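You operate a simulated robot arm through the tools that you are given. There is no shell and no other tool.

Carry out the task below with a simulated two-armed robot. There is one attempt and no reset: what you move stays moved.

JOB
Finish tumbling the two discs in the drum, then put the gold one back on the teal mat.
Fine: swing the crank till four dashes light and leave it back; brake on before you open the lid; leave the lid wide open. The silver disc must shine too; leave the pump and the discs on the mat.

Only the result counts: the job must be done as asked and must still hold three seconds after the hand-in. Knocking over, shifting, dropping, spilling or breaking anything else fails it. A push-on lid holds only when it is set on centred and level and pressed home; a screw cap is set on level and turned clockwise until tight.

ROBOT AND FRAMES
Two 6-joint arms with two-finger parallel grippers on one trunk that stands fixed in place. Base frame: the origin is at the foot of the trunk, x ahead of it, y to its left, z up; the work surface is at about z = 800. Units: mm, rad, N and s.
The left shoulder is at [-77, 177, 832], the right one opposite. With the tool pointing down near the work surface each hand reaches from about 100 to 720 mm from the base axis, measured 20 degrees to its own side. Payload 1.57 kg a hand.
The TCP of each hand is the grasp point between the finger pads, 30 mm short of the fingertips. In the tool frame z runs along the fingers and y along their closing line. The gripper opens to 80 mm. The fingers are 17 mm wide and 12 mm thick; the gripper's body (40 by 82 mm) begins 80 mm behind the TCP.
Orientation is that of the tool frame in the base frame, as a unit quaternion [x, y, z, w]. With the fingers straight down and closing along the base's y, the tool's x points along the base's -x, its y along +y and its z along -z.

CONTROLS
- The arms move only by the tool drive_tool. It takes "left_steps", "right_steps" or both (then of equal length, played together; a hand with none holds still); each is a list of rows, each an object (a shift or turn left out is 0, a gripper value left out holds the last) with "delta_pos": the shift along the tool's x, y, z in mm, a list of three; "rotation": the turn, a rotation vector about the tool's x, y, z in rad, a list of three; "jaw": the gripper command, from -1 (fully open) to 1 (shut), values between in proportion. In form: [{"delta_pos": [x, y, z], "rotation": [rx, ry, rz], "jaw": jaw}, ...]. A call has 1 to 20 rows; each row shifts and turns the commanded pose from where the row before left it, along the tool's axes as they then stand. A row lasts 0.2 s, in which the tool goes at most 50 mm and 0.15 rad; a call with a longer step from one row to the next is refused whole, and so is a gripper value outside its range. Where a pose cannot be reached the arm comes as near as it can. A force on the tool above 90 N (or 10 N above the force at the start of the call, whichever is more), or a blocked arm, ends the call early, and 0.2 s more pass. The fingers move at their own pace (about 72 mm/s each) and stop on an object; they squeeze with about 23 N. The grip force told is the motor's: it shows also when the fingers shut on nothing. Time passes only in rows, and 0.2 s behind the last, so rows that do not move let the fingers close. It gives the time, the measured TCP pose, the force on the tool (base axes), the opening and the grip force at its end, in the units of the frame above (readings bear some noise), with the torque about the TCP (base axes, N m) and any sound that the robot's microphone picked up.
- Cameras (640 x 400 px; columns grow to the right, rows downward): "scene" is now at [27.2, 16.3, 1565.1]; the picture's right is [0.30, -0.95, 0.00], its down [-0.68, -0.22, -0.70] and it looks along [0.66, 0.21, -0.72] (base axes); focal length 314 px, centre (320, 200). "left" rides on the left gripper at [72, 7, -122] in its tool frame; the picture's right is [-0.09, 1.00, 0.00], its down [-0.84, -0.08, -0.54] and it looks along [-0.54, -0.05, 0.84] (tool axes); focal length 238 px, centre (320, 200). "right" rides on the right gripper at [72, -7, -122] in its tool frame; the picture's right is [0.09, 1.00, 0.00], its down [-0.84, 0.08, -0.54] and it looks along [-0.54, 0.05, 0.84] (tool axes); focal length 238 px, centre (320, 200).
- capture(camera): a new picture of that camera. No time passes.
- raise_lower(by): moves the trunk up (or, below 0, down) by that many mm; the arms and the scene camera ride with it, the base frame stays. It gives what a move gives, with no picture.
- head_to(pan, tilt): turns the head with the scene camera to pan (to the left, within 2.496 rad either way) and tilt (down, from -0.506 to 1.204), counted from straight ahead of the robot (the tilt from the chest, where the trunk bows). It gives what a move gives.
- measure_at(camera, pixels): there is no depth. For up to 12 entries [column, row, z] of the newest picture of that camera ("zoom" is the newest enlarged one), the place [x, y] in the base frame at which the ray of that pixel passes the height z, good to about 2 mm, but the place of the scene camera against the robot may be out by one fixed shift of up to 25 mm in any direction. No time passes.
- enlarge(camera, box): a new picture of the part [left, top, right, bottom] of that camera's present view, enlarged. No time passes.
- sign_off(): hands the job in; it is judged then, once.

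Leave the grippers open and the arms clear of the work at the hand-in unless told otherwise.

The tools are called by a JSON object that holds its "op" and its "data". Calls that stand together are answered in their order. drive_tool: Moves the arms, as the interface text tells. Its arguments: {"type":"object","properties":{"left_steps":{"type":"array","items":{"type":"object","properties":{"delta_pos":{"type":"array","items":{"type":"number"}},"rotation":{"type":"array","items":{"type":"number"}},"jaw":{"type":"number"}}}},"right_steps":{"type":"array","items":{"type":"object","properties":{"delta_pos":{"type":"array","items":{"type":"number"}},"rotation":{"type":"array","items":{"type":"number"}},"jaw":{"type":"number"}}}}},"required":[]} The other tools are called the same way: raise_lower (by) moves the trunk up or down; head_to (pan, tilt) turns the head that bears the scene camera; capture (camera) takes a picture; measure_at (camera, pixels) gives the place at which the rays of pixels pass given heights; enlarge (camera, box) takes an enlarged picture of a part of a camera's view; sign_off () hands the job in.

At the start:

```text
time_s: 0.0
left_ee_pos: [324.2, 340.5, 1294.2]
left_ee_rot: [0.0, 1.0, 0.0, 0.0]
left_wrist_force: [-0.7, 0.0, 0.4]
left_wrist_torque: [-0.01, -0.02, 0.0]
left_width: 79.8
left_finger_force: 0.0
right_ee_pos: [349.3, 14.9, 1300.0]
right_ee_rot: [0.0, 1.0, 0.0, 0.0]
right_wrist_force: [1.2, -0.8, -0.7]
right_wrist_torque: [0.0, 0.02, 0.02]
right_width: 80.1
right_finger_force: 0.1
trunk travel left (down, up): [-275.0, 53.0]
head pan, tilt (commanded): [0.309, 0.801]
```

scene: 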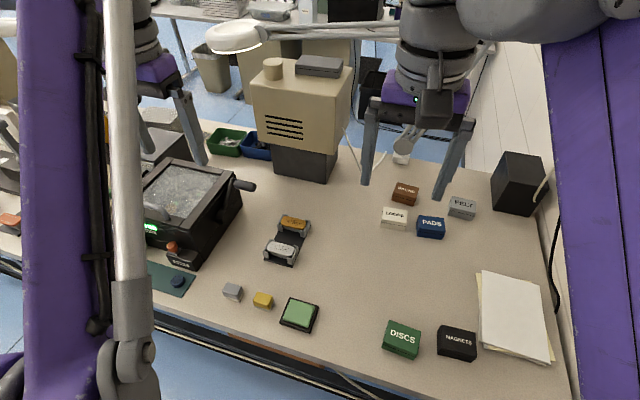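
right: 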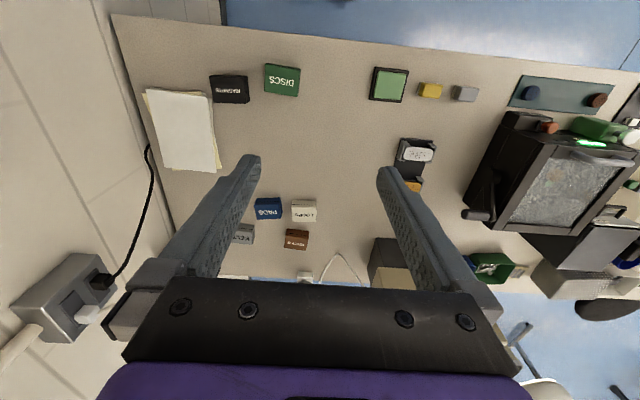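
left: 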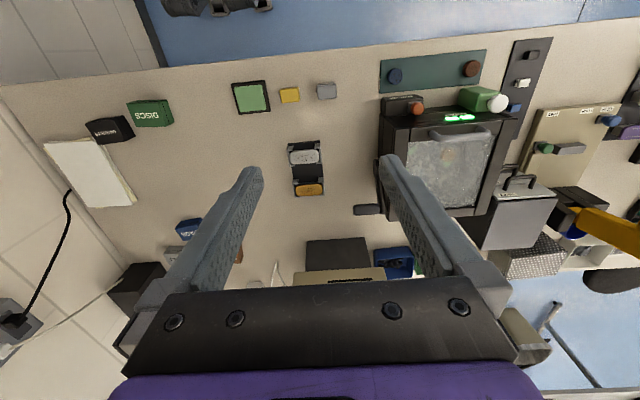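

I see a dark drum machine with a glass or metal lid, a green display, a crank arm on the side and a teal mat in front of it. I'll look closer with enlarged views before moving.

{"op": "enlarge", "data": {"camera": "left", "box": [340, 30, 560, 230]}}

{"op": "enlarge", "data": {"camera": "scene", "box": [120, 140, 320, 320]}}

{"op": "enlarge", "data": {"camera": "right", "box": [440, 60, 640, 260]}}

```text
2.00 times, centred on (450, 130) of left
```

zoom: 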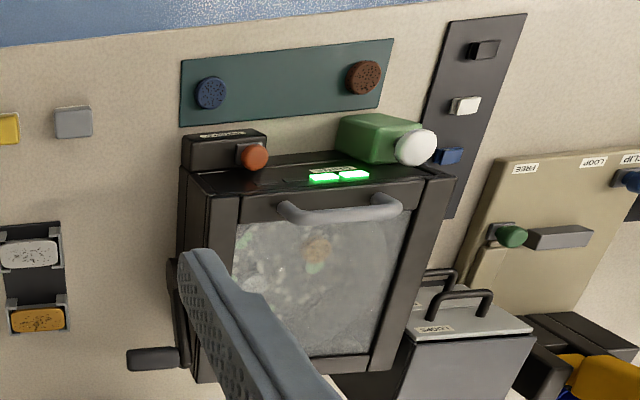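

```text
2.22 times, centred on (220, 230) of scene
```

zoom: 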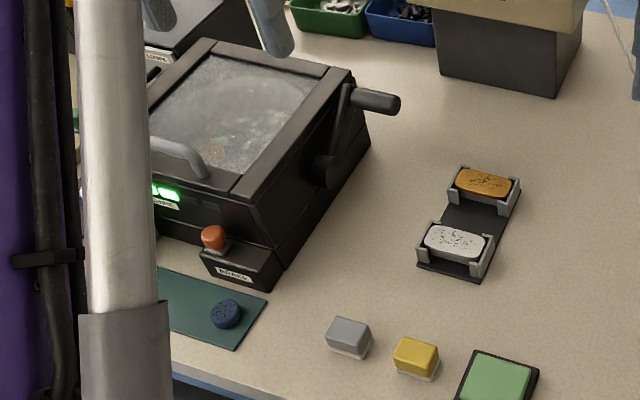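

```text
2.00 times, centred on (540, 160) of right
```

zoom: 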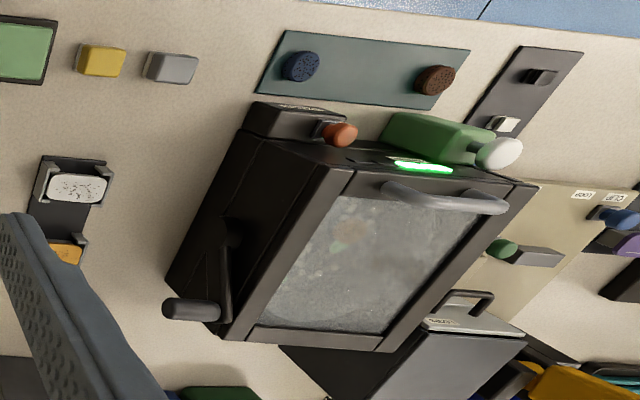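

Next I'll enlarge the labels: the brake box, the display, and the tray with the gold and silver bars.

{"op": "enlarge", "data": {"camera": "left", "box": [375, 80, 455, 130]}}

{"op": "enlarge", "data": {"camera": "left", "box": [430, 80, 530, 142]}}

{"op": "enlarge", "data": {"camera": "left", "box": [260, 120, 360, 220]}}

{"op": "enlarge", "data": {"camera": "left", "box": [480, 30, 640, 250]}}

{"op": "enlarge", "data": {"camera": "scene", "box": [140, 210, 260, 300]}}

```text
8.00 times, centred on (415, 105) of left
```

zoom: 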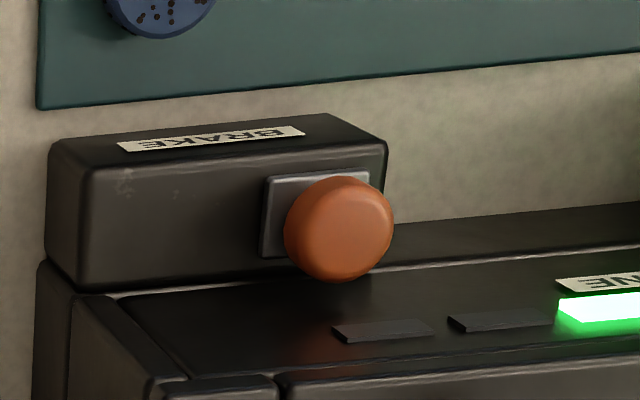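

```text
6.40 times, centred on (480, 111) of left
```

zoom: 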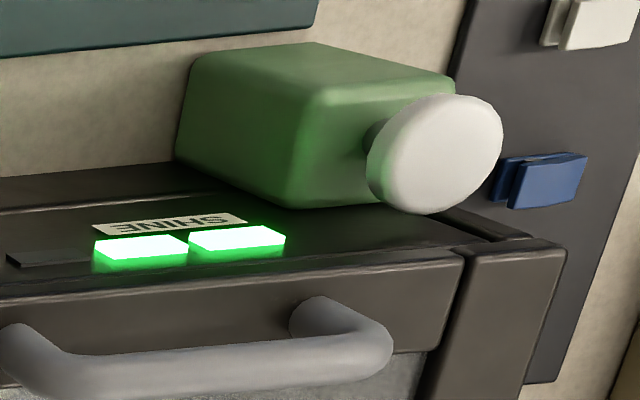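

```text
4.00 times, centred on (310, 170) of left
```

zoom: 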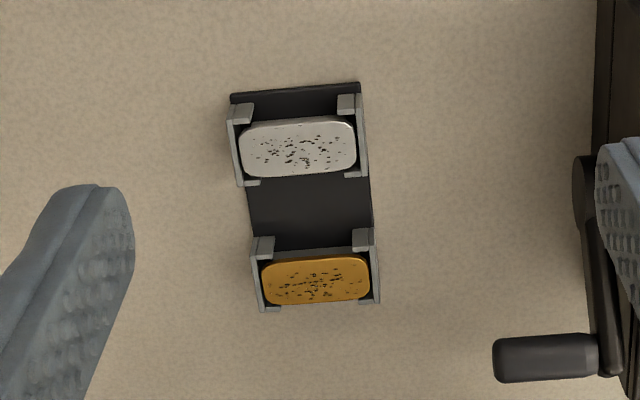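

```text
1.82 times, centred on (560, 140) of left
```

zoom: 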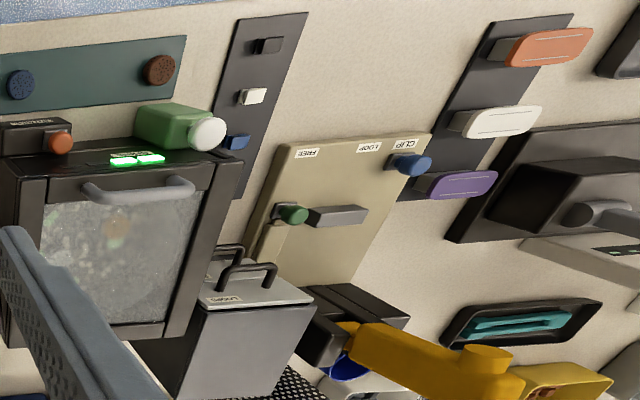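

```text
4.44 times, centred on (200, 255) of scene
```

zoom: 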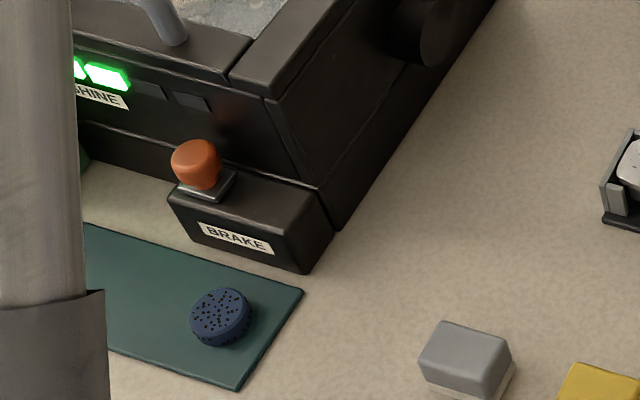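

The machine has a SHINE display with two of four dashes lit, and a BRAKE box with an orange knob. Its crank is on the right side. I'll measure key points with the left camera.

{"op": "measure_at", "data": {"camera": "left", "pixels": [[379, 59, 800], [487, 50, 800], [487, 84, 800], [379, 94, 800], [395, 76, 815], [471, 69, 815], [365, 209, 950], [365, 209, 1000], [417, 108, 870], [460, 117, 900], [498, 103, 870], [305, 170, 810]]}}

{"op": "measure_at", "data": {"camera": "right", "pixels": [[518, 73, 800], [634, 85, 800], [478, 215, 950], [478, 215, 1000], [547, 127, 870], [590, 142, 900], [535, 92, 815], [597, 100, 815]]}}

{"op": "head_to", "data": {"pan": 0.6, "tilt": 0.85}}

{"op": "capture", "data": {"camera": "scene"}}

```text
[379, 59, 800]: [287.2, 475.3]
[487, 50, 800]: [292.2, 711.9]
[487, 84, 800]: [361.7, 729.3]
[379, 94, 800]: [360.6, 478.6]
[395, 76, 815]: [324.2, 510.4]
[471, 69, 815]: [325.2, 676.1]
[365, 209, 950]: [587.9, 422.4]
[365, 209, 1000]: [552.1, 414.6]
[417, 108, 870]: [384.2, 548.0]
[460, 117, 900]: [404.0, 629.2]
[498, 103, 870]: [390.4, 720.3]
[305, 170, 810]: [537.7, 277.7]
```

```text
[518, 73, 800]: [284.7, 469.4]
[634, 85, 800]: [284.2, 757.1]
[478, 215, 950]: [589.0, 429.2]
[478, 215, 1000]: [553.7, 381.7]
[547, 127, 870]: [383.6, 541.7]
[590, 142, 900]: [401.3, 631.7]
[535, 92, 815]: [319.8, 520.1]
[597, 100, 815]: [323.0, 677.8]
```

```text
time_s: 0.8
left_ee_pos: [323.7, 340.5, 1295.6]
left_ee_rot: [0.0, 1.0, 0.0, 0.0]
left_wrist_force: [-0.1, 0.4, -0.6]
left_wrist_torque: [0.02, 0.0, 0.02]
left_width: 79.8
left_finger_force: 0.1
right_ee_pos: [349.5, 14.9, 1299.8]
right_ee_rot: [0.0, 1.0, 0.0, 0.0]
right_wrist_force: [0.0, 0.0, 0.5]
right_wrist_torque: [0.0, -0.02, 0.01]
right_width: 79.9
right_finger_force: 0.0
trunk travel left (down, up): [-275.0, 53.0]
head pan, tilt (commanded): [0.6, 0.85]
```

```text
taken
```

scene: 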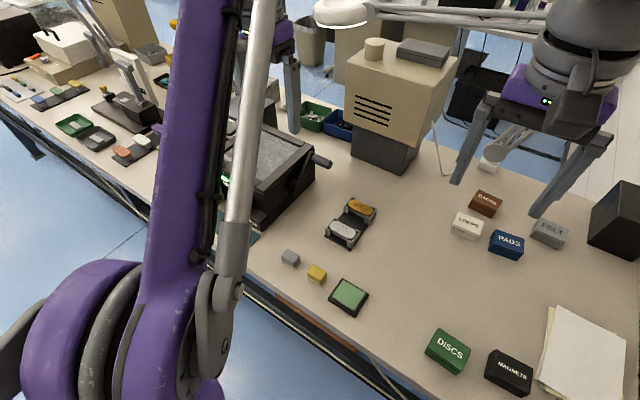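

The mat lies at about x 287–361, y 475–720, and the crank knob is near (582, 421, 958). The left arm blocks the scene view. I'll turn the left hand so its camera looks toward +y at the crank side, and move it nearer while staying high and clear.

{"op": "drive_tool", "data": {"left_steps": [{"rotation": [0, 0, -0.1428], "jaw": -1}, {"rotation": [0, 0, -0.1428]}, {"rotation": [0, 0, -0.1428]}, {"rotation": [0, 0, -0.1428]}, {"rotation": [0, 0, -0.1428]}, {"rotation": [0, 0, -0.1428]}, {"rotation": [0, 0, -0.1428]}, {"rotation": [0, 0, -0.1428]}, {"rotation": [0, 0, -0.1428]}, {"rotation": [0, 0, -0.1428]}, {"rotation": [0, 0, -0.1428]}, {"delta_pos": [8, -27, 20]}, {"delta_pos": [8, -27, 20]}, {"delta_pos": [8, -27, 20]}, {"delta_pos": [8, -27, 20]}, {"delta_pos": [8, -27, 20]}, {"delta_pos": [8, -27, 20]}]}}

{"op": "capture", "data": {"camera": "left"}}

{"op": "capture", "data": {"camera": "scene"}}

```text
time_s: 4.4
left_ee_pos: [488.0, 294.4, 1177.1]
left_ee_rot: [-0.707, 0.708, 0.0, -0.002]
left_wrist_force: [0.2, -0.4, -0.8]
left_wrist_torque: [-0.04, 0.04, -0.02]
left_width: 80.0
left_finger_force: 0.0
right_ee_pos: [350.6, 15.1, 1300.4]
right_ee_rot: [0.0, 1.0, 0.0, 0.001]
right_wrist_force: [0.0, 0.0, 0.1]
right_wrist_torque: [0.03, 0.0, 0.0]
right_width: 80.0
right_finger_force: 0.1
trunk travel left (down, up): [-275.0, 53.0]
head pan, tilt (commanded): [0.6, 0.85]
```

```text
taken
```

left: 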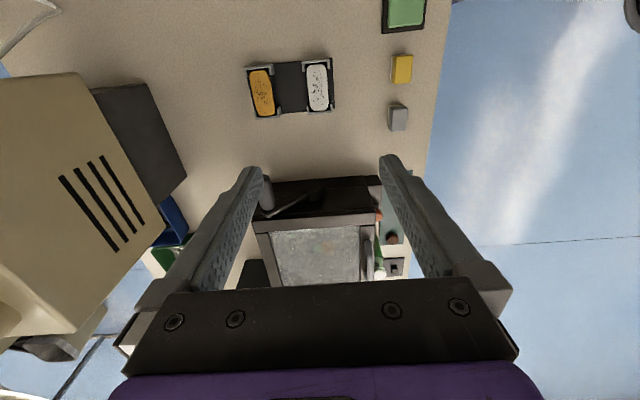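

```text
taken
```

scene: 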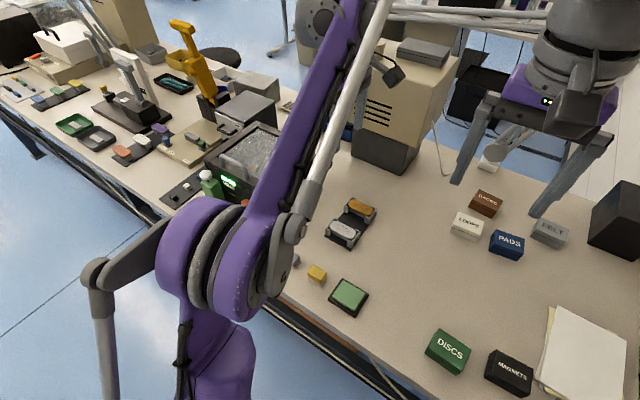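

I'll zoom in on the crank from this side view.

{"op": "enlarge", "data": {"camera": "left", "box": [230, 150, 430, 290]}}

{"op": "enlarge", "data": {"camera": "right", "box": [450, 80, 640, 200]}}

{"op": "enlarge", "data": {"camera": "scene", "box": [160, 110, 300, 220]}}

```text
2.86 times, centred on (330, 220) of left
```

zoom: 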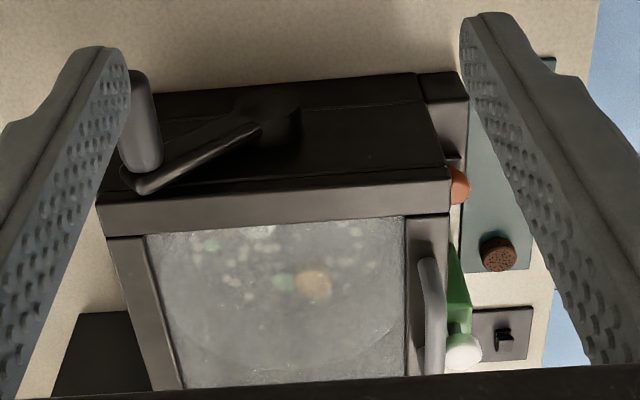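

```text
3.33 times, centred on (545, 140) of right
```

zoom: 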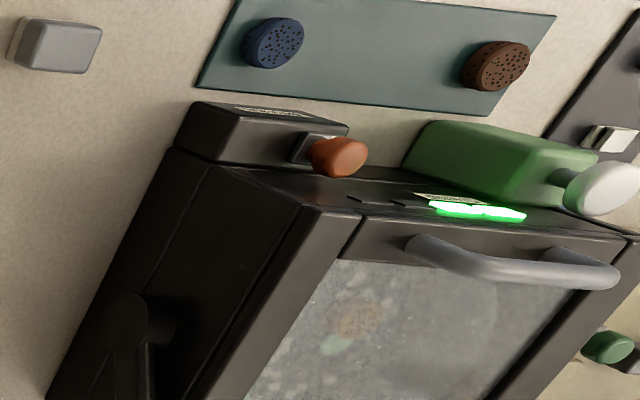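

```text
3.64 times, centred on (230, 165) of scene
```

zoom: 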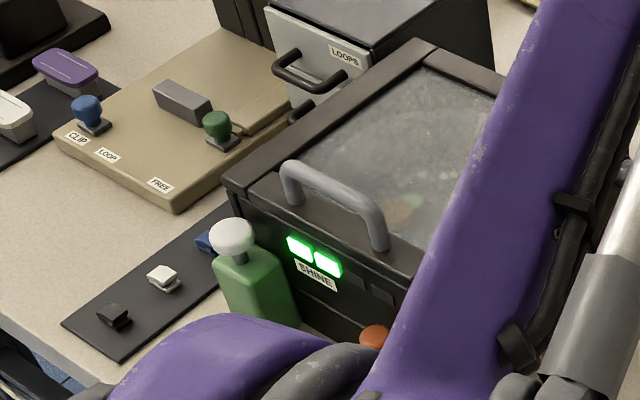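

The green bottle is the pump and will stay put. The crank lever goes from the hub back and up to a knob that points toward −y. I'll measure rays for the knob middle, lever end, hub and lid corners.

{"op": "measure_at", "data": {"camera": "left", "pixels": [[267.6, 195, 900], [267.6, 195, 950], [267.6, 195, 1000], [265.3, 178, 950], [269.9, 213, 950], [307.3, 194.8, 900], [319.5, 193.8, 900], [253, 222, 950], [377, 213, 950], [475, 200, 850], [391, 240, 815]]}}

{"op": "measure_at", "data": {"camera": "right", "pixels": [[476, 215, 950], [476, 215, 900], [463, 215, 950], [490, 215, 950], [495, 177, 900], [495, 177, 850], [550, 142, 900], [550, 142, 950]]}}

```text
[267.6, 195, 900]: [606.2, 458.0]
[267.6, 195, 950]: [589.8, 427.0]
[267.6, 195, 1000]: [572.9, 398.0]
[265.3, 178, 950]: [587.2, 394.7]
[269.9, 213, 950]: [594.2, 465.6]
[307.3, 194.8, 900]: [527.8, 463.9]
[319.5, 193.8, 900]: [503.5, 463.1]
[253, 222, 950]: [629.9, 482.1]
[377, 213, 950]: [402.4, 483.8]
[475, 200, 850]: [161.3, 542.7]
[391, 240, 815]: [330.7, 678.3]
```

```text
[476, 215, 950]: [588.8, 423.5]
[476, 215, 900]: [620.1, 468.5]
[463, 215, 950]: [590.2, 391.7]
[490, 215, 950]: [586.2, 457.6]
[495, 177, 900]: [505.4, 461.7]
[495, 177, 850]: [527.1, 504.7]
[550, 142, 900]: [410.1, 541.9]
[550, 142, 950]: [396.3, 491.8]
```

The knob centre is at about (589, 425, 950) and runs y 393–460. The hub is near (504, 463, 900), so the lever is about 99 mm long and points back at 30°. Before cranking I want to see the brake's state, so I'll move the left camera over the brake and look forward.

{"op": "drive_tool", "data": {"left_steps": [{"rotation": [0, 0, 0.1428]}, {"rotation": [0, 0, 0.1428]}, {"rotation": [0, 0, 0.1428]}, {"rotation": [0, 0, 0.1428]}, {"rotation": [0, 0, 0.1428]}, {"rotation": [0, 0, 0.1428]}, {"rotation": [0, 0, 0.1428]}, {"rotation": [0, 0, 0.1428]}, {"rotation": [0, 0, 0.1428]}, {"rotation": [0, 0, 0.1428]}, {"rotation": [0, 0, 0.1428]}, {"delta_pos": [23.3, 30.5, 20]}, {"delta_pos": [23.3, 30.5, 20]}, {"delta_pos": [23.3, 30.5, 20]}, {"delta_pos": [23.3, 30.5, 20]}, {"delta_pos": [23.3, 30.5, 20]}, {"delta_pos": [23.3, 30.5, 20]}, {"delta_pos": [23.3, 30.5, 20]}, {"delta_pos": [23.3, 30.5, 20]}]}}

{"op": "capture", "data": {"camera": "left"}}

{"op": "capture", "data": {"camera": "scene"}}

```text
time_s: 8.4
left_ee_pos: [299.9, 536.4, 1015.4]
left_ee_rot: [0.0, 1.0, -0.001, -0.001]
left_wrist_force: [0.9, -0.2, -0.3]
left_wrist_torque: [-0.01, -0.01, 0.0]
left_width: 80.1
left_finger_force: 0.0
right_ee_pos: [348.4, 16.2, 1300.0]
right_ee_rot: [0.0, 1.0, 0.001, 0.0]
right_wrist_force: [0.9, 0.1, 0.2]
right_wrist_torque: [0.0, 0.0, -0.03]
right_width: 80.1
right_finger_force: 0.1
trunk travel left (down, up): [-275.0, 53.0]
head pan, tilt (commanded): [0.6, 0.85]
```

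```text
taken
```

left: 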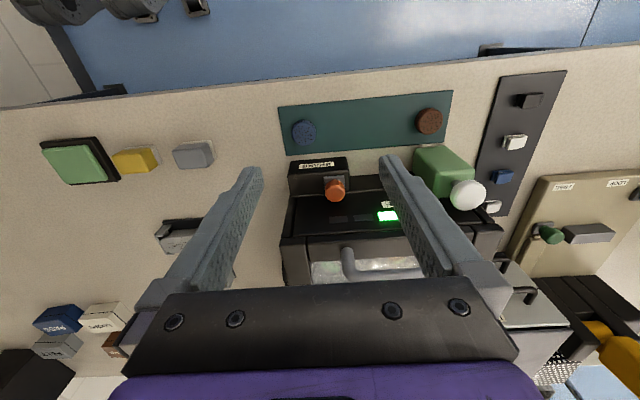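

```text
taken
```

scene: 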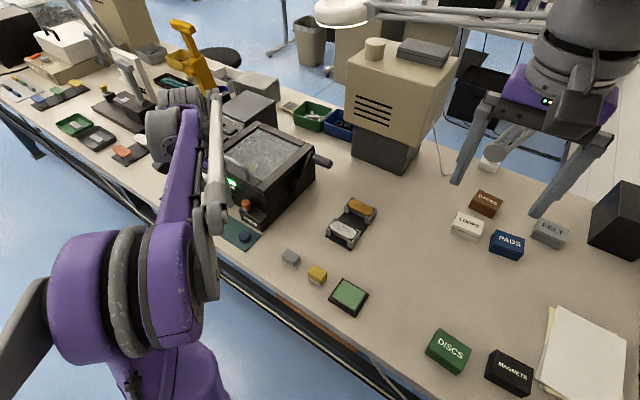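

Now both views show the brake and part of the machine. I'll zoom in on them.

{"op": "enlarge", "data": {"camera": "scene", "box": [210, 110, 340, 250]}}

{"op": "enlarge", "data": {"camera": "scene", "box": [220, 170, 290, 250]}}

{"op": "enlarge", "data": {"camera": "left", "box": [270, 140, 410, 230]}}

```text
2.86 times, centred on (275, 180) of scene
```

zoom: 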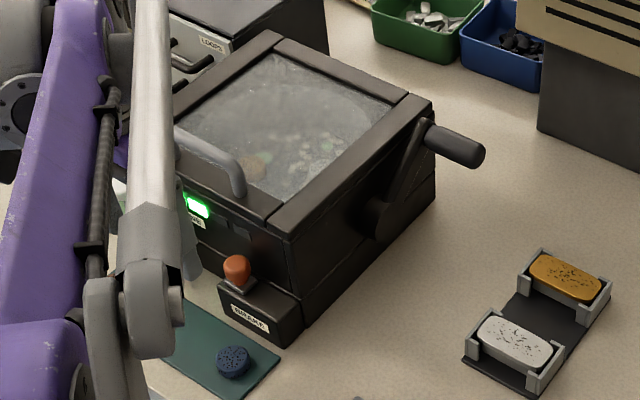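

```text
5.00 times, centred on (255, 210) of scene
```

zoom: 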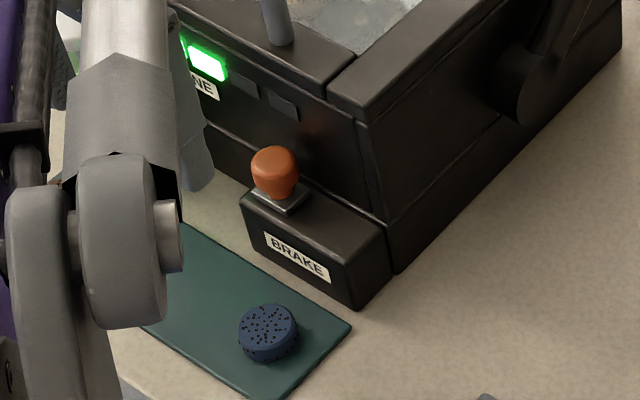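

```text
4.44 times, centred on (340, 185) of left
```

zoom: 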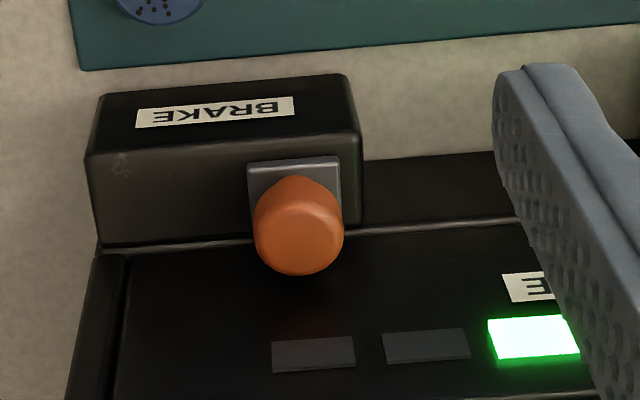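

The orange brake knob sits on a small carriage at the left end of its box, so it looks like a slider. Next I'll crank. First I'll check where the beige tower stands for clearance.

{"op": "measure_at", "data": {"camera": "scene", "pixels": [[352, 155, 800], [400, 174, 800], [417, 150, 800], [323, 160, 950], [246, 203, 870], [243, 236, 815], [346, 94, 900], [429, 105, 900]]}}

```text
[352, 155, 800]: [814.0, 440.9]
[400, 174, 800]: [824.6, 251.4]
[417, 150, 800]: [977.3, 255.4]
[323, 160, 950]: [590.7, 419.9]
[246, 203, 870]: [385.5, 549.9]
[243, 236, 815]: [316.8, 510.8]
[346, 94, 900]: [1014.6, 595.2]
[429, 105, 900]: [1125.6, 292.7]
```

The tower stands at x above 810, so it's clear. I'll move the left hand up, over to above the crank knob, and turn it so the fingers close along x.

{"op": "drive_tool", "data": {"left_steps": [{"delta_pos": [0, 0, -42.5]}, {"delta_pos": [0, 0, -42.5]}, {"delta_pos": [-41.3, -15.9, 0]}, {"delta_pos": [-41.3, -15.9, 0]}, {"delta_pos": [-41.3, -15.9, 0]}, {"delta_pos": [-41.3, -15.9, 0]}, {"delta_pos": [-41.3, -15.9, 0]}, {"delta_pos": [-41.3, -15.9, 0]}, {"delta_pos": [-41.3, -15.9, 0]}, {"rotation": [0, 0, -0.1428]}, {"rotation": [0, 0, -0.1428]}, {"rotation": [0, 0, -0.1428]}, {"rotation": [0, 0, -0.1428]}, {"rotation": [0, 0, -0.1428]}, {"rotation": [0, 0, -0.1428]}, {"rotation": [0, 0, -0.1428]}, {"rotation": [0, 0, -0.1428]}, {"rotation": [0, 0, -0.1428]}, {"rotation": [0, 0, -0.1428]}, {"rotation": [0, 0, -0.1428]}]}}

{"op": "capture", "data": {"camera": "left"}}

{"op": "capture", "data": {"camera": "scene"}}

{"op": "capture", "data": {"camera": "right"}}

```text
time_s: 12.6
left_ee_pos: [562.0, 429.7, 1097.5]
left_ee_rot: [0.708, -0.706, 0.001, 0.0]
left_wrist_force: [-0.6, 0.7, 0.6]
left_wrist_torque: [0.01, -0.04, 0.02]
left_width: 80.0
left_finger_force: 0.1
left hand out of reach, approached as far as the arm can: row 9
right_ee_pos: [349.7, 16.0, 1300.8]
right_ee_rot: [0.0, 1.0, 0.001, 0.0]
right_wrist_force: [0.7, 0.2, 0.3]
right_wrist_torque: [0.02, 0.0, 0.01]
right_width: 80.2
right_finger_force: 0.0
trunk travel left (down, up): [-275.0, 53.0]
head pan, tilt (commanded): [0.6, 0.85]
```

```text
taken
```

left: 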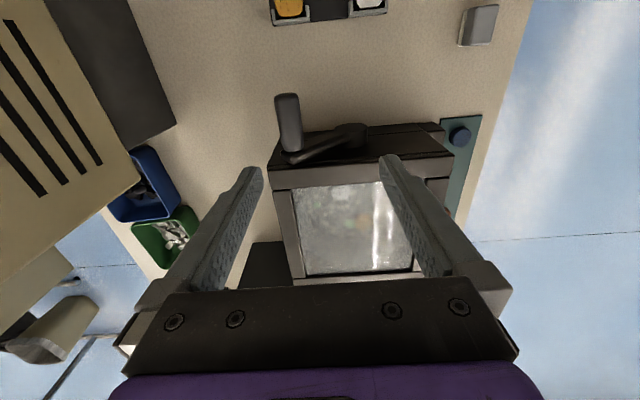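

```text
taken
```

scene: 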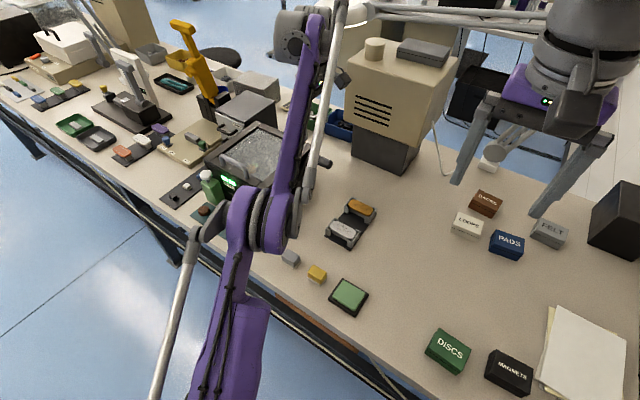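

```text
taken
```

right: 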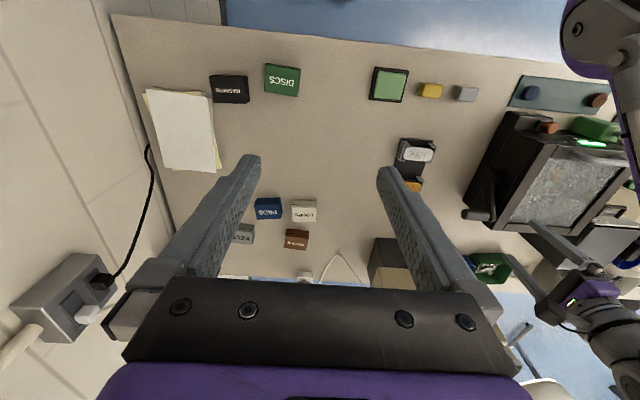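

The arm hit its limit at (562, 430, 1097). A lower height gives more reach. I'll measure the knob again from this close view.

{"op": "measure_at", "data": {"camera": "left", "pixels": [[275, 97, 950], [299, 97, 950], [281, 150, 950], [303, 150, 950], [287, 97, 960], [292, 152, 960], [352, 130, 900], [362, 133, 900], [280, 188, 955], [400, 180, 955]]}}

{"op": "enlarge", "data": {"camera": "left", "box": [240, 80, 480, 220]}}

```text
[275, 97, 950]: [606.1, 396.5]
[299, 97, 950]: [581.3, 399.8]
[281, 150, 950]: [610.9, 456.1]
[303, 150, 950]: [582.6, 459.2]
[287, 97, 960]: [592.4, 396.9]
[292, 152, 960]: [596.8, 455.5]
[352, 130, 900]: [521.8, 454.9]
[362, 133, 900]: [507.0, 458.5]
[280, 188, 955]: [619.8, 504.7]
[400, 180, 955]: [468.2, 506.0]
```

```text
2.67 times, centred on (360, 150) of left
```

zoom: 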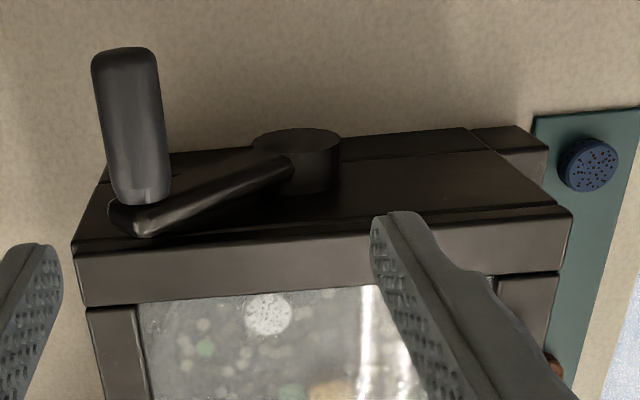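

The knob centre is at x≈594, z≈950, about 25 mm thick, spanning y 396–458. I need the hub more precisely, so I'll measure it from the scene and right cameras too.

{"op": "measure_at", "data": {"camera": "scene", "pixels": [[292.5, 187, 880], [292.5, 187, 900], [292.5, 187, 920], [322, 161.5, 950], [316, 158, 950], [331, 166, 950]]}}

{"op": "measure_at", "data": {"camera": "left", "pixels": [[350.6, 128.7, 880], [350.6, 128.7, 900], [350.6, 128.7, 920], [350.6, 128.7, 940]]}}

{"op": "enlarge", "data": {"camera": "right", "box": [450, 130, 550, 250]}}

```text
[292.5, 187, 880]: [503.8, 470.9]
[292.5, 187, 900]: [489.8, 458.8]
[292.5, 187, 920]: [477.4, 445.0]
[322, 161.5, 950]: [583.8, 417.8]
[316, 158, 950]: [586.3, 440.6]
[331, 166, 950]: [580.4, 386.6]
```

```text
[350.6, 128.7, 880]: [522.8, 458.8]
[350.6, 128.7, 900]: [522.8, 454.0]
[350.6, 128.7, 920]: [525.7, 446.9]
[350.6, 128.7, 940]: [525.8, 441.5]
```

```text
3.33 times, centred on (500, 190) of right
```

zoom: 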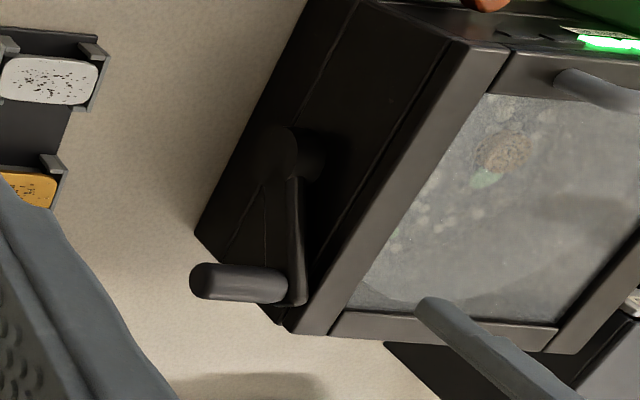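

I'll get the right camera's rays for the hub face.

{"op": "measure_at", "data": {"camera": "right", "pixels": [[488, 175, 840], [488, 175, 860], [488, 175, 880], [488, 175, 900], [465.5, 214.6, 950], [491, 217, 950], [478, 216, 950]]}}

{"op": "measure_at", "data": {"camera": "left", "pixels": [[350.6, 128.7, 840], [350.6, 128.7, 860], [350.6, 128.7, 870]]}}

```text
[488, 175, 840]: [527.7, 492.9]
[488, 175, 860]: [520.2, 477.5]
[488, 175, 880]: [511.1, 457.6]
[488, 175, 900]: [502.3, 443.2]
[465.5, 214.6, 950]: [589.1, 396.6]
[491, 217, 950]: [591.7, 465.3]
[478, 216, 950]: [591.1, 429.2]
```

```text
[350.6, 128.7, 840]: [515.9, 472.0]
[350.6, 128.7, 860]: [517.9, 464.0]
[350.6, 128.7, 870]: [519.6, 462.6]
```

The hub is at about (517, 465, 870) and the knob at (592, 428, 950), so the lever is about 110 mm long and tilted back about 43° from vertical. I'll go down around the knob with open fingers, one on each side in x, then look.

{"op": "drive_tool", "data": {"left_steps": [{"delta_pos": [0, 0, 25]}, {"delta_pos": [0, 0, 25]}, {"delta_pos": [1, -15, 0]}, {"delta_pos": [1, -15, 0]}, {"delta_pos": [0, 0, 10]}, {"delta_pos": [0, 0, 10]}]}}

{"op": "capture", "data": {"camera": "left"}}

{"op": "capture", "data": {"camera": "right"}}

```text
time_s: 14.0
left_ee_pos: [590.0, 428.0, 1025.3]
left_ee_rot: [-0.707, 0.707, 0.001, 0.0]
left_wrist_force: [-1.1, 0.4, 0.1]
left_wrist_torque: [-0.01, 0.01, 0.0]
left_width: 79.8
left_finger_force: 0.0
right_ee_pos: [349.9, 14.0, 1299.7]
right_ee_rot: [0.0, 1.0, 0.0, 0.001]
right_wrist_force: [0.2, -0.1, 0.2]
right_wrist_torque: [0.0, 0.04, 0.02]
right_width: 80.0
right_finger_force: 0.1
trunk travel left (down, up): [-275.0, 53.0]
head pan, tilt (commanded): [0.6, 0.85]
```

```text
taken
```

left: 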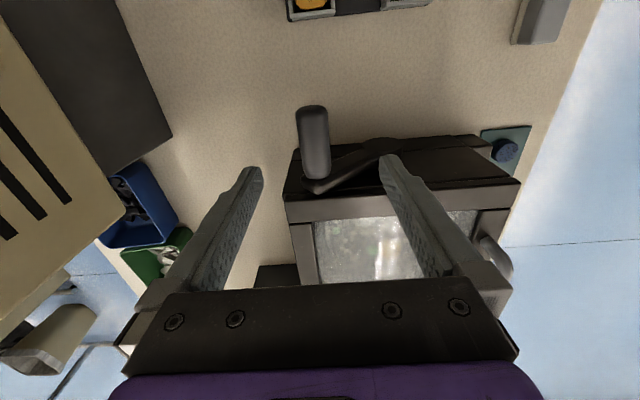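

```text
taken
```

right: 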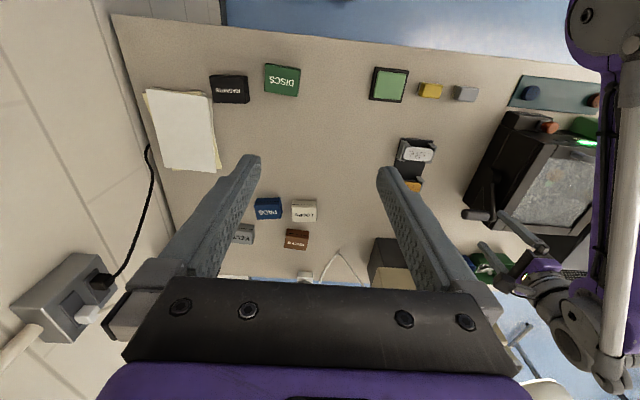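

The knob at (314, 145) sits between the fingertips. I'll check its position again before going down.

{"op": "measure_at", "data": {"camera": "left", "pixels": [[297, 112, 950], [326, 110, 950], [302, 176, 950], [330, 172, 950], [312, 145, 950]]}}

{"op": "enlarge", "data": {"camera": "right", "box": [440, 130, 600, 290]}}

```text
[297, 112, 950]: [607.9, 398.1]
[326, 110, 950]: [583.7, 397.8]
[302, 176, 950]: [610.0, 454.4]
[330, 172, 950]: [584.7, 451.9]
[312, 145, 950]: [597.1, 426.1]
```

```text
2.50 times, centred on (520, 210) of right
```

zoom: 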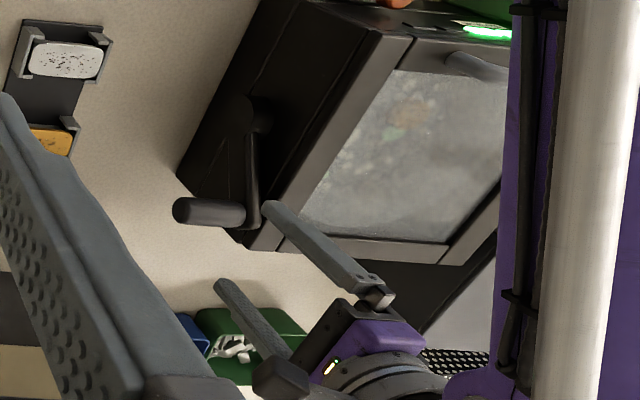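

The knob centre is at x≈597. I'll shift +5 in x, go down 70 mm to z≈955, then partly close to a loose cage of about 32 mm.

{"op": "drive_tool", "data": {"left_steps": [{"delta_pos": [0, -5, 10]}, {"delta_pos": [0, 0, 15]}, {"delta_pos": [0, 0, 15]}, {"delta_pos": [0, 0, 15]}, {"delta_pos": [0, 0, 15]}, {"jaw": 0.2}, {"jaw": 0.2}, {"jaw": 0.2}]}}

{"op": "capture", "data": {"camera": "left"}}

{"op": "enlarge", "data": {"camera": "right", "box": [440, 130, 600, 290]}}

```text
time_s: 15.8
left_ee_pos: [596.5, 428.3, 956.3]
left_ee_rot: [0.707, -0.707, 0.0, 0.0]
left_wrist_force: [-0.2, -0.2, -0.1]
left_wrist_torque: [0.02, 0.02, 0.01]
left_width: 31.9
left_finger_force: 0.0
right_ee_pos: [349.8, 15.5, 1299.7]
right_ee_rot: [0.0, 1.0, -0.001, -0.001]
right_wrist_force: [0.3, -0.7, 0.0]
right_wrist_torque: [0.0, -0.01, 0.03]
right_width: 80.0
right_finger_force: 0.0
trunk travel left (down, up): [-275.0, 53.0]
head pan, tilt (commanded): [0.6, 0.85]
```

```text
taken
```

left: 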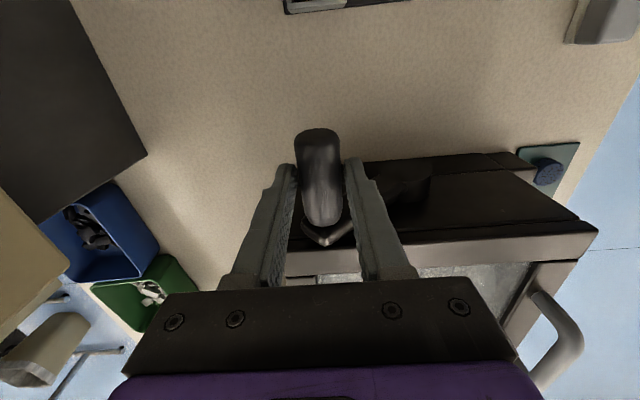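

```text
2.50 times, centred on (520, 210) of right
```

zoom: 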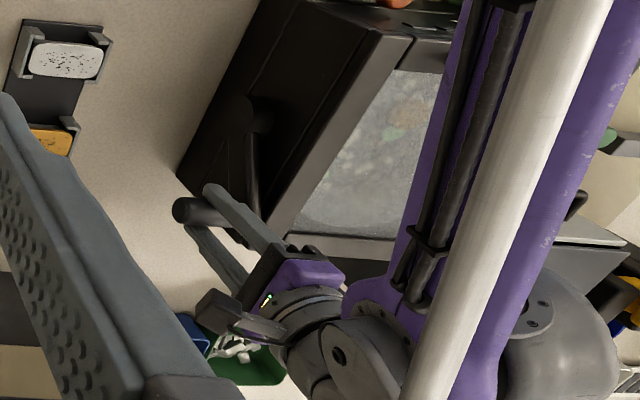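

The knob is between the fingers. I'll push it forward along the arc a little and watch the force and the lever.

{"op": "drive_tool", "data": {"left_steps": [{"delta_pos": [0, 11.1, -9.7]}, {"delta_pos": [0, 12.3, -8.3]}, {"delta_pos": [0, 13.3, -6.5]}]}}

{"op": "capture", "data": {"camera": "left"}}

{"op": "enlarge", "data": {"camera": "right", "box": [440, 130, 600, 290]}}

```text
time_s: 16.6
left_ee_pos: [557.9, 428.6, 983.1]
left_ee_rot: [0.707, -0.707, 0.0, 0.0]
left_wrist_force: [0.4, -0.8, 0.1]
left_wrist_torque: [0.01, -0.03, -0.03]
left_width: 32.1
left_finger_force: 0.1
right_ee_pos: [348.9, 14.5, 1300.8]
right_ee_rot: [0.0, 1.0, 0.0, 0.0]
right_wrist_force: [0.0, 0.9, 0.4]
right_wrist_torque: [-0.01, -0.02, 0.0]
right_width: 79.9
right_finger_force: 0.2
trunk travel left (down, up): [-275.0, 53.0]
head pan, tilt (commanded): [0.6, 0.85]
```

```text
taken
```

left: 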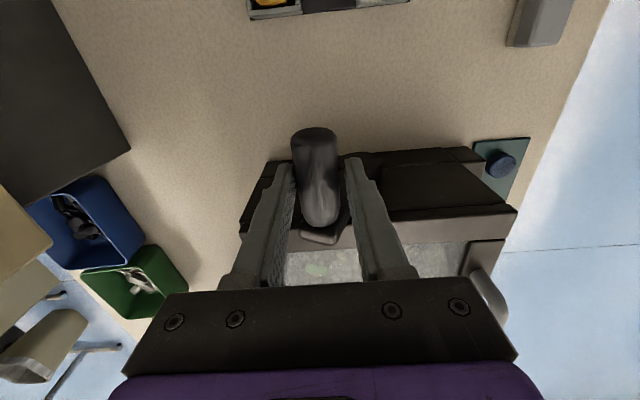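

```text
2.50 times, centred on (520, 210) of right
```

zoom: 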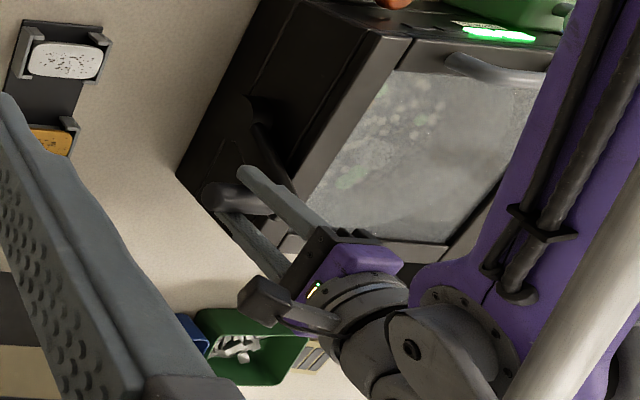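

The crank follows freely with no force. I'll continue over the top to about 112°.

{"op": "drive_tool", "data": {"left_steps": [{"delta_pos": [0, 14.0, -4.7]}, {"delta_pos": [0, 14.5, -2.9]}, {"delta_pos": [0, 14.7, -1.0]}, {"delta_pos": [0, 14.7, 1.0]}, {"delta_pos": [0, 14.5, 2.9]}, {"delta_pos": [0, 14.0, 4.7]}]}}

{"op": "capture", "data": {"camera": "left"}}

{"op": "enlarge", "data": {"camera": "right", "box": [440, 110, 600, 270]}}

```text
time_s: 18.0
left_ee_pos: [471.9, 429.1, 981.9]
left_ee_rot: [-0.707, 0.707, 0.0, 0.0]
left_wrist_force: [-0.5, 0.2, -0.3]
left_wrist_torque: [0.02, -0.04, 0.01]
left_width: 32.1
left_finger_force: 0.1
right_ee_pos: [348.7, 14.8, 1299.6]
right_ee_rot: [0.0, 1.0, 0.001, -0.001]
right_wrist_force: [0.2, 0.0, 0.3]
right_wrist_torque: [0.01, -0.01, 0.0]
right_width: 79.8
right_finger_force: 0.0
trunk travel left (down, up): [-275.0, 53.0]
head pan, tilt (commanded): [0.6, 0.85]
```

```text
taken
```

left: 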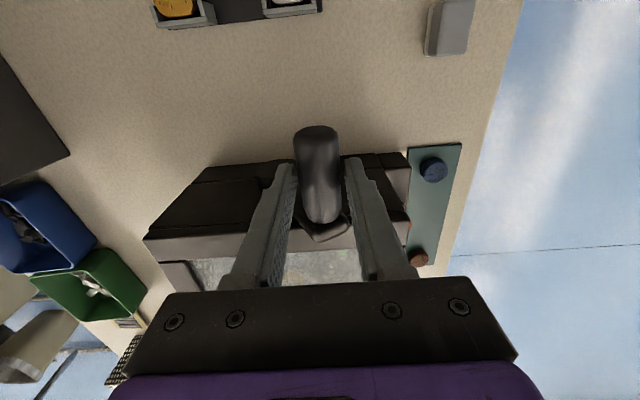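

```text
2.50 times, centred on (520, 190) of right
```

zoom: 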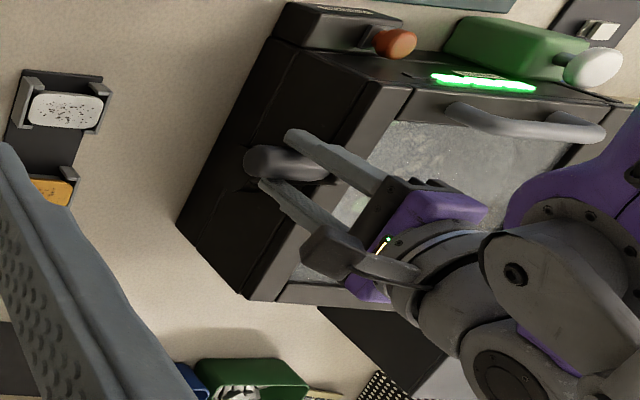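

The green bar looks longer. I'll zoom in on the display.

{"op": "enlarge", "data": {"camera": "right", "box": [545, 115, 625, 165]}}

```text
8.00 times, centred on (585, 140) of right
```

zoom: 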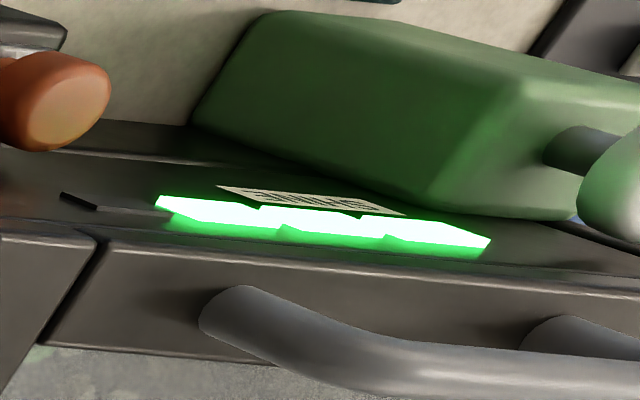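

Three dashes are lit now. I'll swing back along the same arc toward the back position and check whether the fourth lights.

{"op": "drive_tool", "data": {"left_steps": [{"delta_pos": [0, -14.0, -4.7]}, {"delta_pos": [0, -14.5, -2.9]}, {"delta_pos": [0, -14.7, -1.0]}, {"delta_pos": [0, -14.7, 1.0]}, {"delta_pos": [0, -14.5, 2.9]}, {"delta_pos": [0, -14.0, 4.7]}]}}

{"op": "enlarge", "data": {"camera": "right", "box": [440, 100, 640, 240]}}

{"op": "capture", "data": {"camera": "left"}}

```text
time_s: 19.4
left_ee_pos: [560.9, 428.4, 981.0]
left_ee_rot: [-0.707, 0.707, -0.001, 0.0]
left_wrist_force: [-0.6, 0.2, 0.4]
left_wrist_torque: [-0.01, -0.01, -0.02]
left_width: 32.0
left_finger_force: 0.1
right_ee_pos: [350.3, 15.2, 1300.5]
right_ee_rot: [-0.001, 1.0, -0.001, -0.001]
right_wrist_force: [-0.8, 0.3, -0.6]
right_wrist_torque: [-0.01, 0.0, -0.01]
right_width: 80.2
right_finger_force: 0.1
trunk travel left (down, up): [-275.0, 53.0]
head pan, tilt (commanded): [0.6, 0.85]
```

```text
2.86 times, centred on (540, 170) of right
```

zoom: 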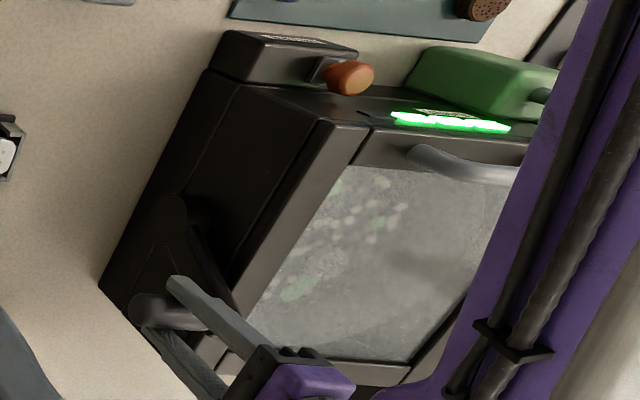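

```text
taken
```

left: 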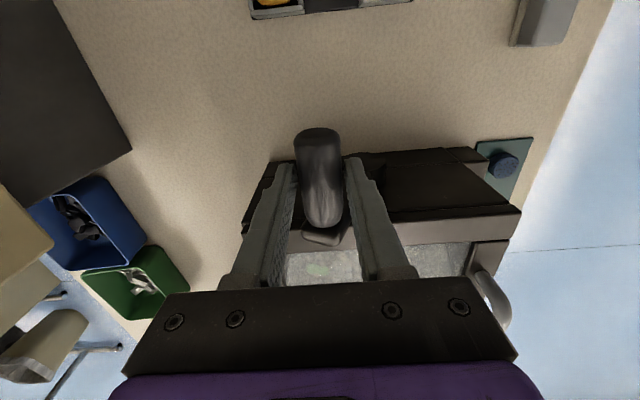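

{"op": "enlarge", "data": {"camera": "right", "box": [545, 115, 625, 165]}}

```text
8.00 times, centred on (585, 140) of right
```

zoom: 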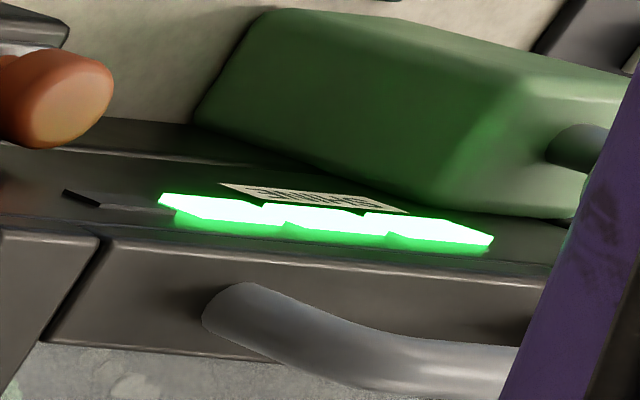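

Still three are lit, with the lever at about 67°. I'll bring the lever the rest of the way back.

{"op": "drive_tool", "data": {"left_steps": [{"delta_pos": [0, -13.3, 6.5]}, {"delta_pos": [0, -12.3, 8.3]}, {"delta_pos": [0, -11.1, 9.7]}, {"delta_pos": [0, -4, 2]}]}}

{"op": "enlarge", "data": {"camera": "right", "box": [440, 100, 640, 240]}}

{"op": "capture", "data": {"camera": "left"}}

```text
time_s: 20.4
left_ee_pos: [600.0, 428.2, 955.4]
left_ee_rot: [-0.707, 0.708, -0.001, -0.001]
left_wrist_force: [-3.2, 1.2, -0.8]
left_wrist_torque: [0.0, 0.04, 0.02]
left_width: 34.7
left_finger_force: 1.0
right_ee_pos: [349.6, 15.3, 1300.5]
right_ee_rot: [0.0, 1.0, 0.0, 0.0]
right_wrist_force: [0.1, 0.5, -0.3]
right_wrist_torque: [0.02, 0.0, -0.02]
right_width: 79.9
right_finger_force: 0.1
trunk travel left (down, up): [-275.0, 53.0]
head pan, tilt (commanded): [0.6, 0.85]
```

```text
2.86 times, centred on (540, 170) of right
```

zoom: 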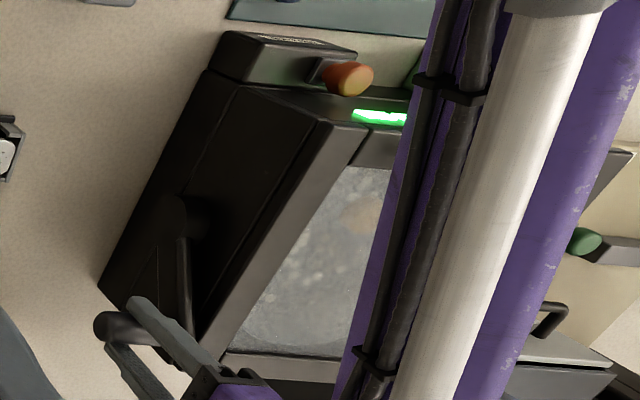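

```text
taken
```

left: 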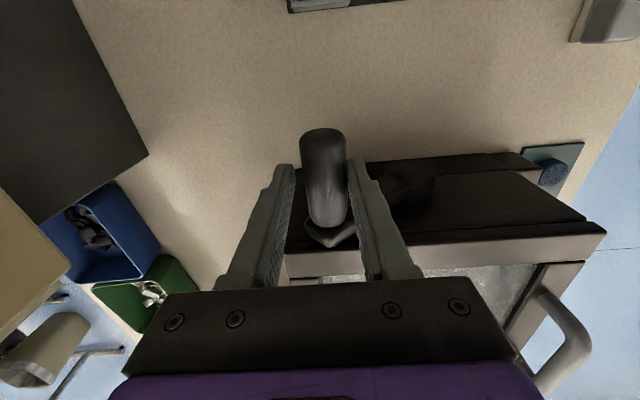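

The back stop is felt (a small force), and the green bar extends further. I'll zoom in on the display.

{"op": "enlarge", "data": {"camera": "right", "box": [535, 115, 615, 165]}}

```text
8.00 times, centred on (575, 140) of right
```

zoom: 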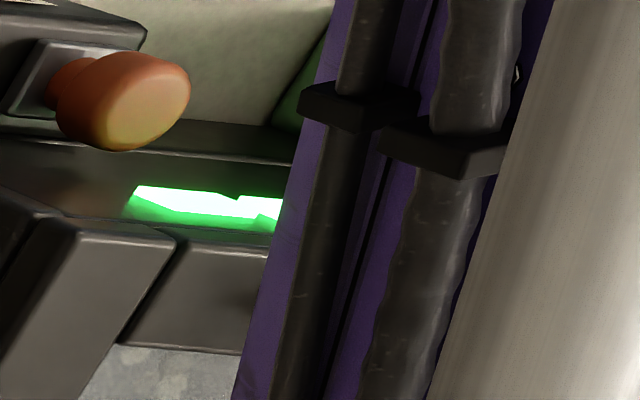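

The fourth dash is lit and the crank rests on its back stop. I'll open the fingers, lift clear, move off to the robot's side, and verify the four dashes and the crank.

{"op": "drive_tool", "data": {"left_steps": [{"jaw": -1}, {"jaw": -1}, {"jaw": -1}, {"delta_pos": [0, 0, -20]}, {"delta_pos": [0, 0, -30]}, {"delta_pos": [0, 0, -40]}, {"delta_pos": [0, 30, -20]}, {"delta_pos": [0, 40, -20]}, {"delta_pos": [0, 40, -10]}, {"delta_pos": [0, 45, 0]}, {"delta_pos": [0, 45, 0]}]}}

{"op": "capture", "data": {"camera": "left"}}

{"op": "capture", "data": {"camera": "right"}}

{"op": "capture", "data": {"camera": "scene"}}

```text
time_s: 22.8
left_ee_pos: [394.3, 424.0, 1090.8]
left_ee_rot: [0.707, -0.707, 0.001, -0.001]
left_wrist_force: [0.3, -0.2, -0.5]
left_wrist_torque: [-0.02, -0.04, -0.03]
left_width: 80.1
left_finger_force: 0.0
left hand out of reach, approached as far as the arm can: row 6
right_ee_pos: [348.8, 14.3, 1300.0]
right_ee_rot: [0.0, 1.0, 0.0, 0.0]
right_wrist_force: [0.5, 1.5, 0.5]
right_wrist_torque: [-0.01, -0.05, -0.04]
right_width: 80.2
right_finger_force: 0.1
trunk travel left (down, up): [-275.0, 53.0]
head pan, tilt (commanded): [0.6, 0.85]
```

```text
taken
```

left: 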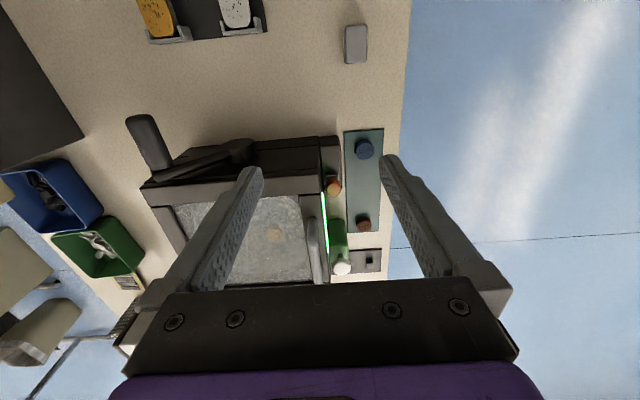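

```text
taken
```

right: 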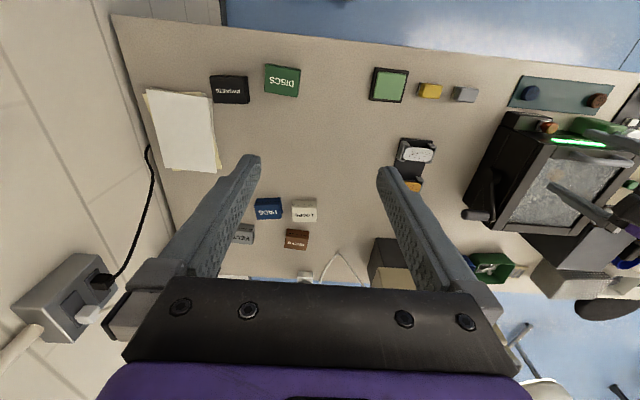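

```text
taken
```

scene: 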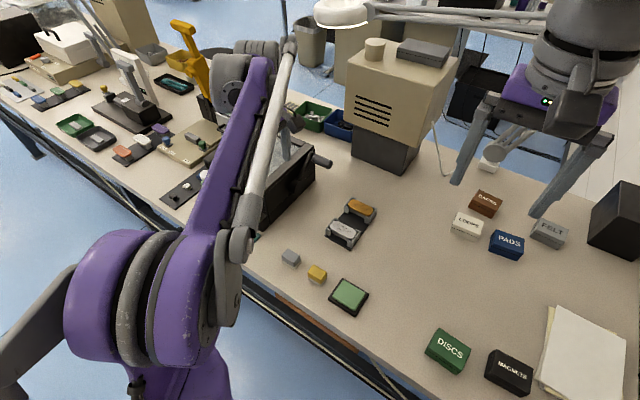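

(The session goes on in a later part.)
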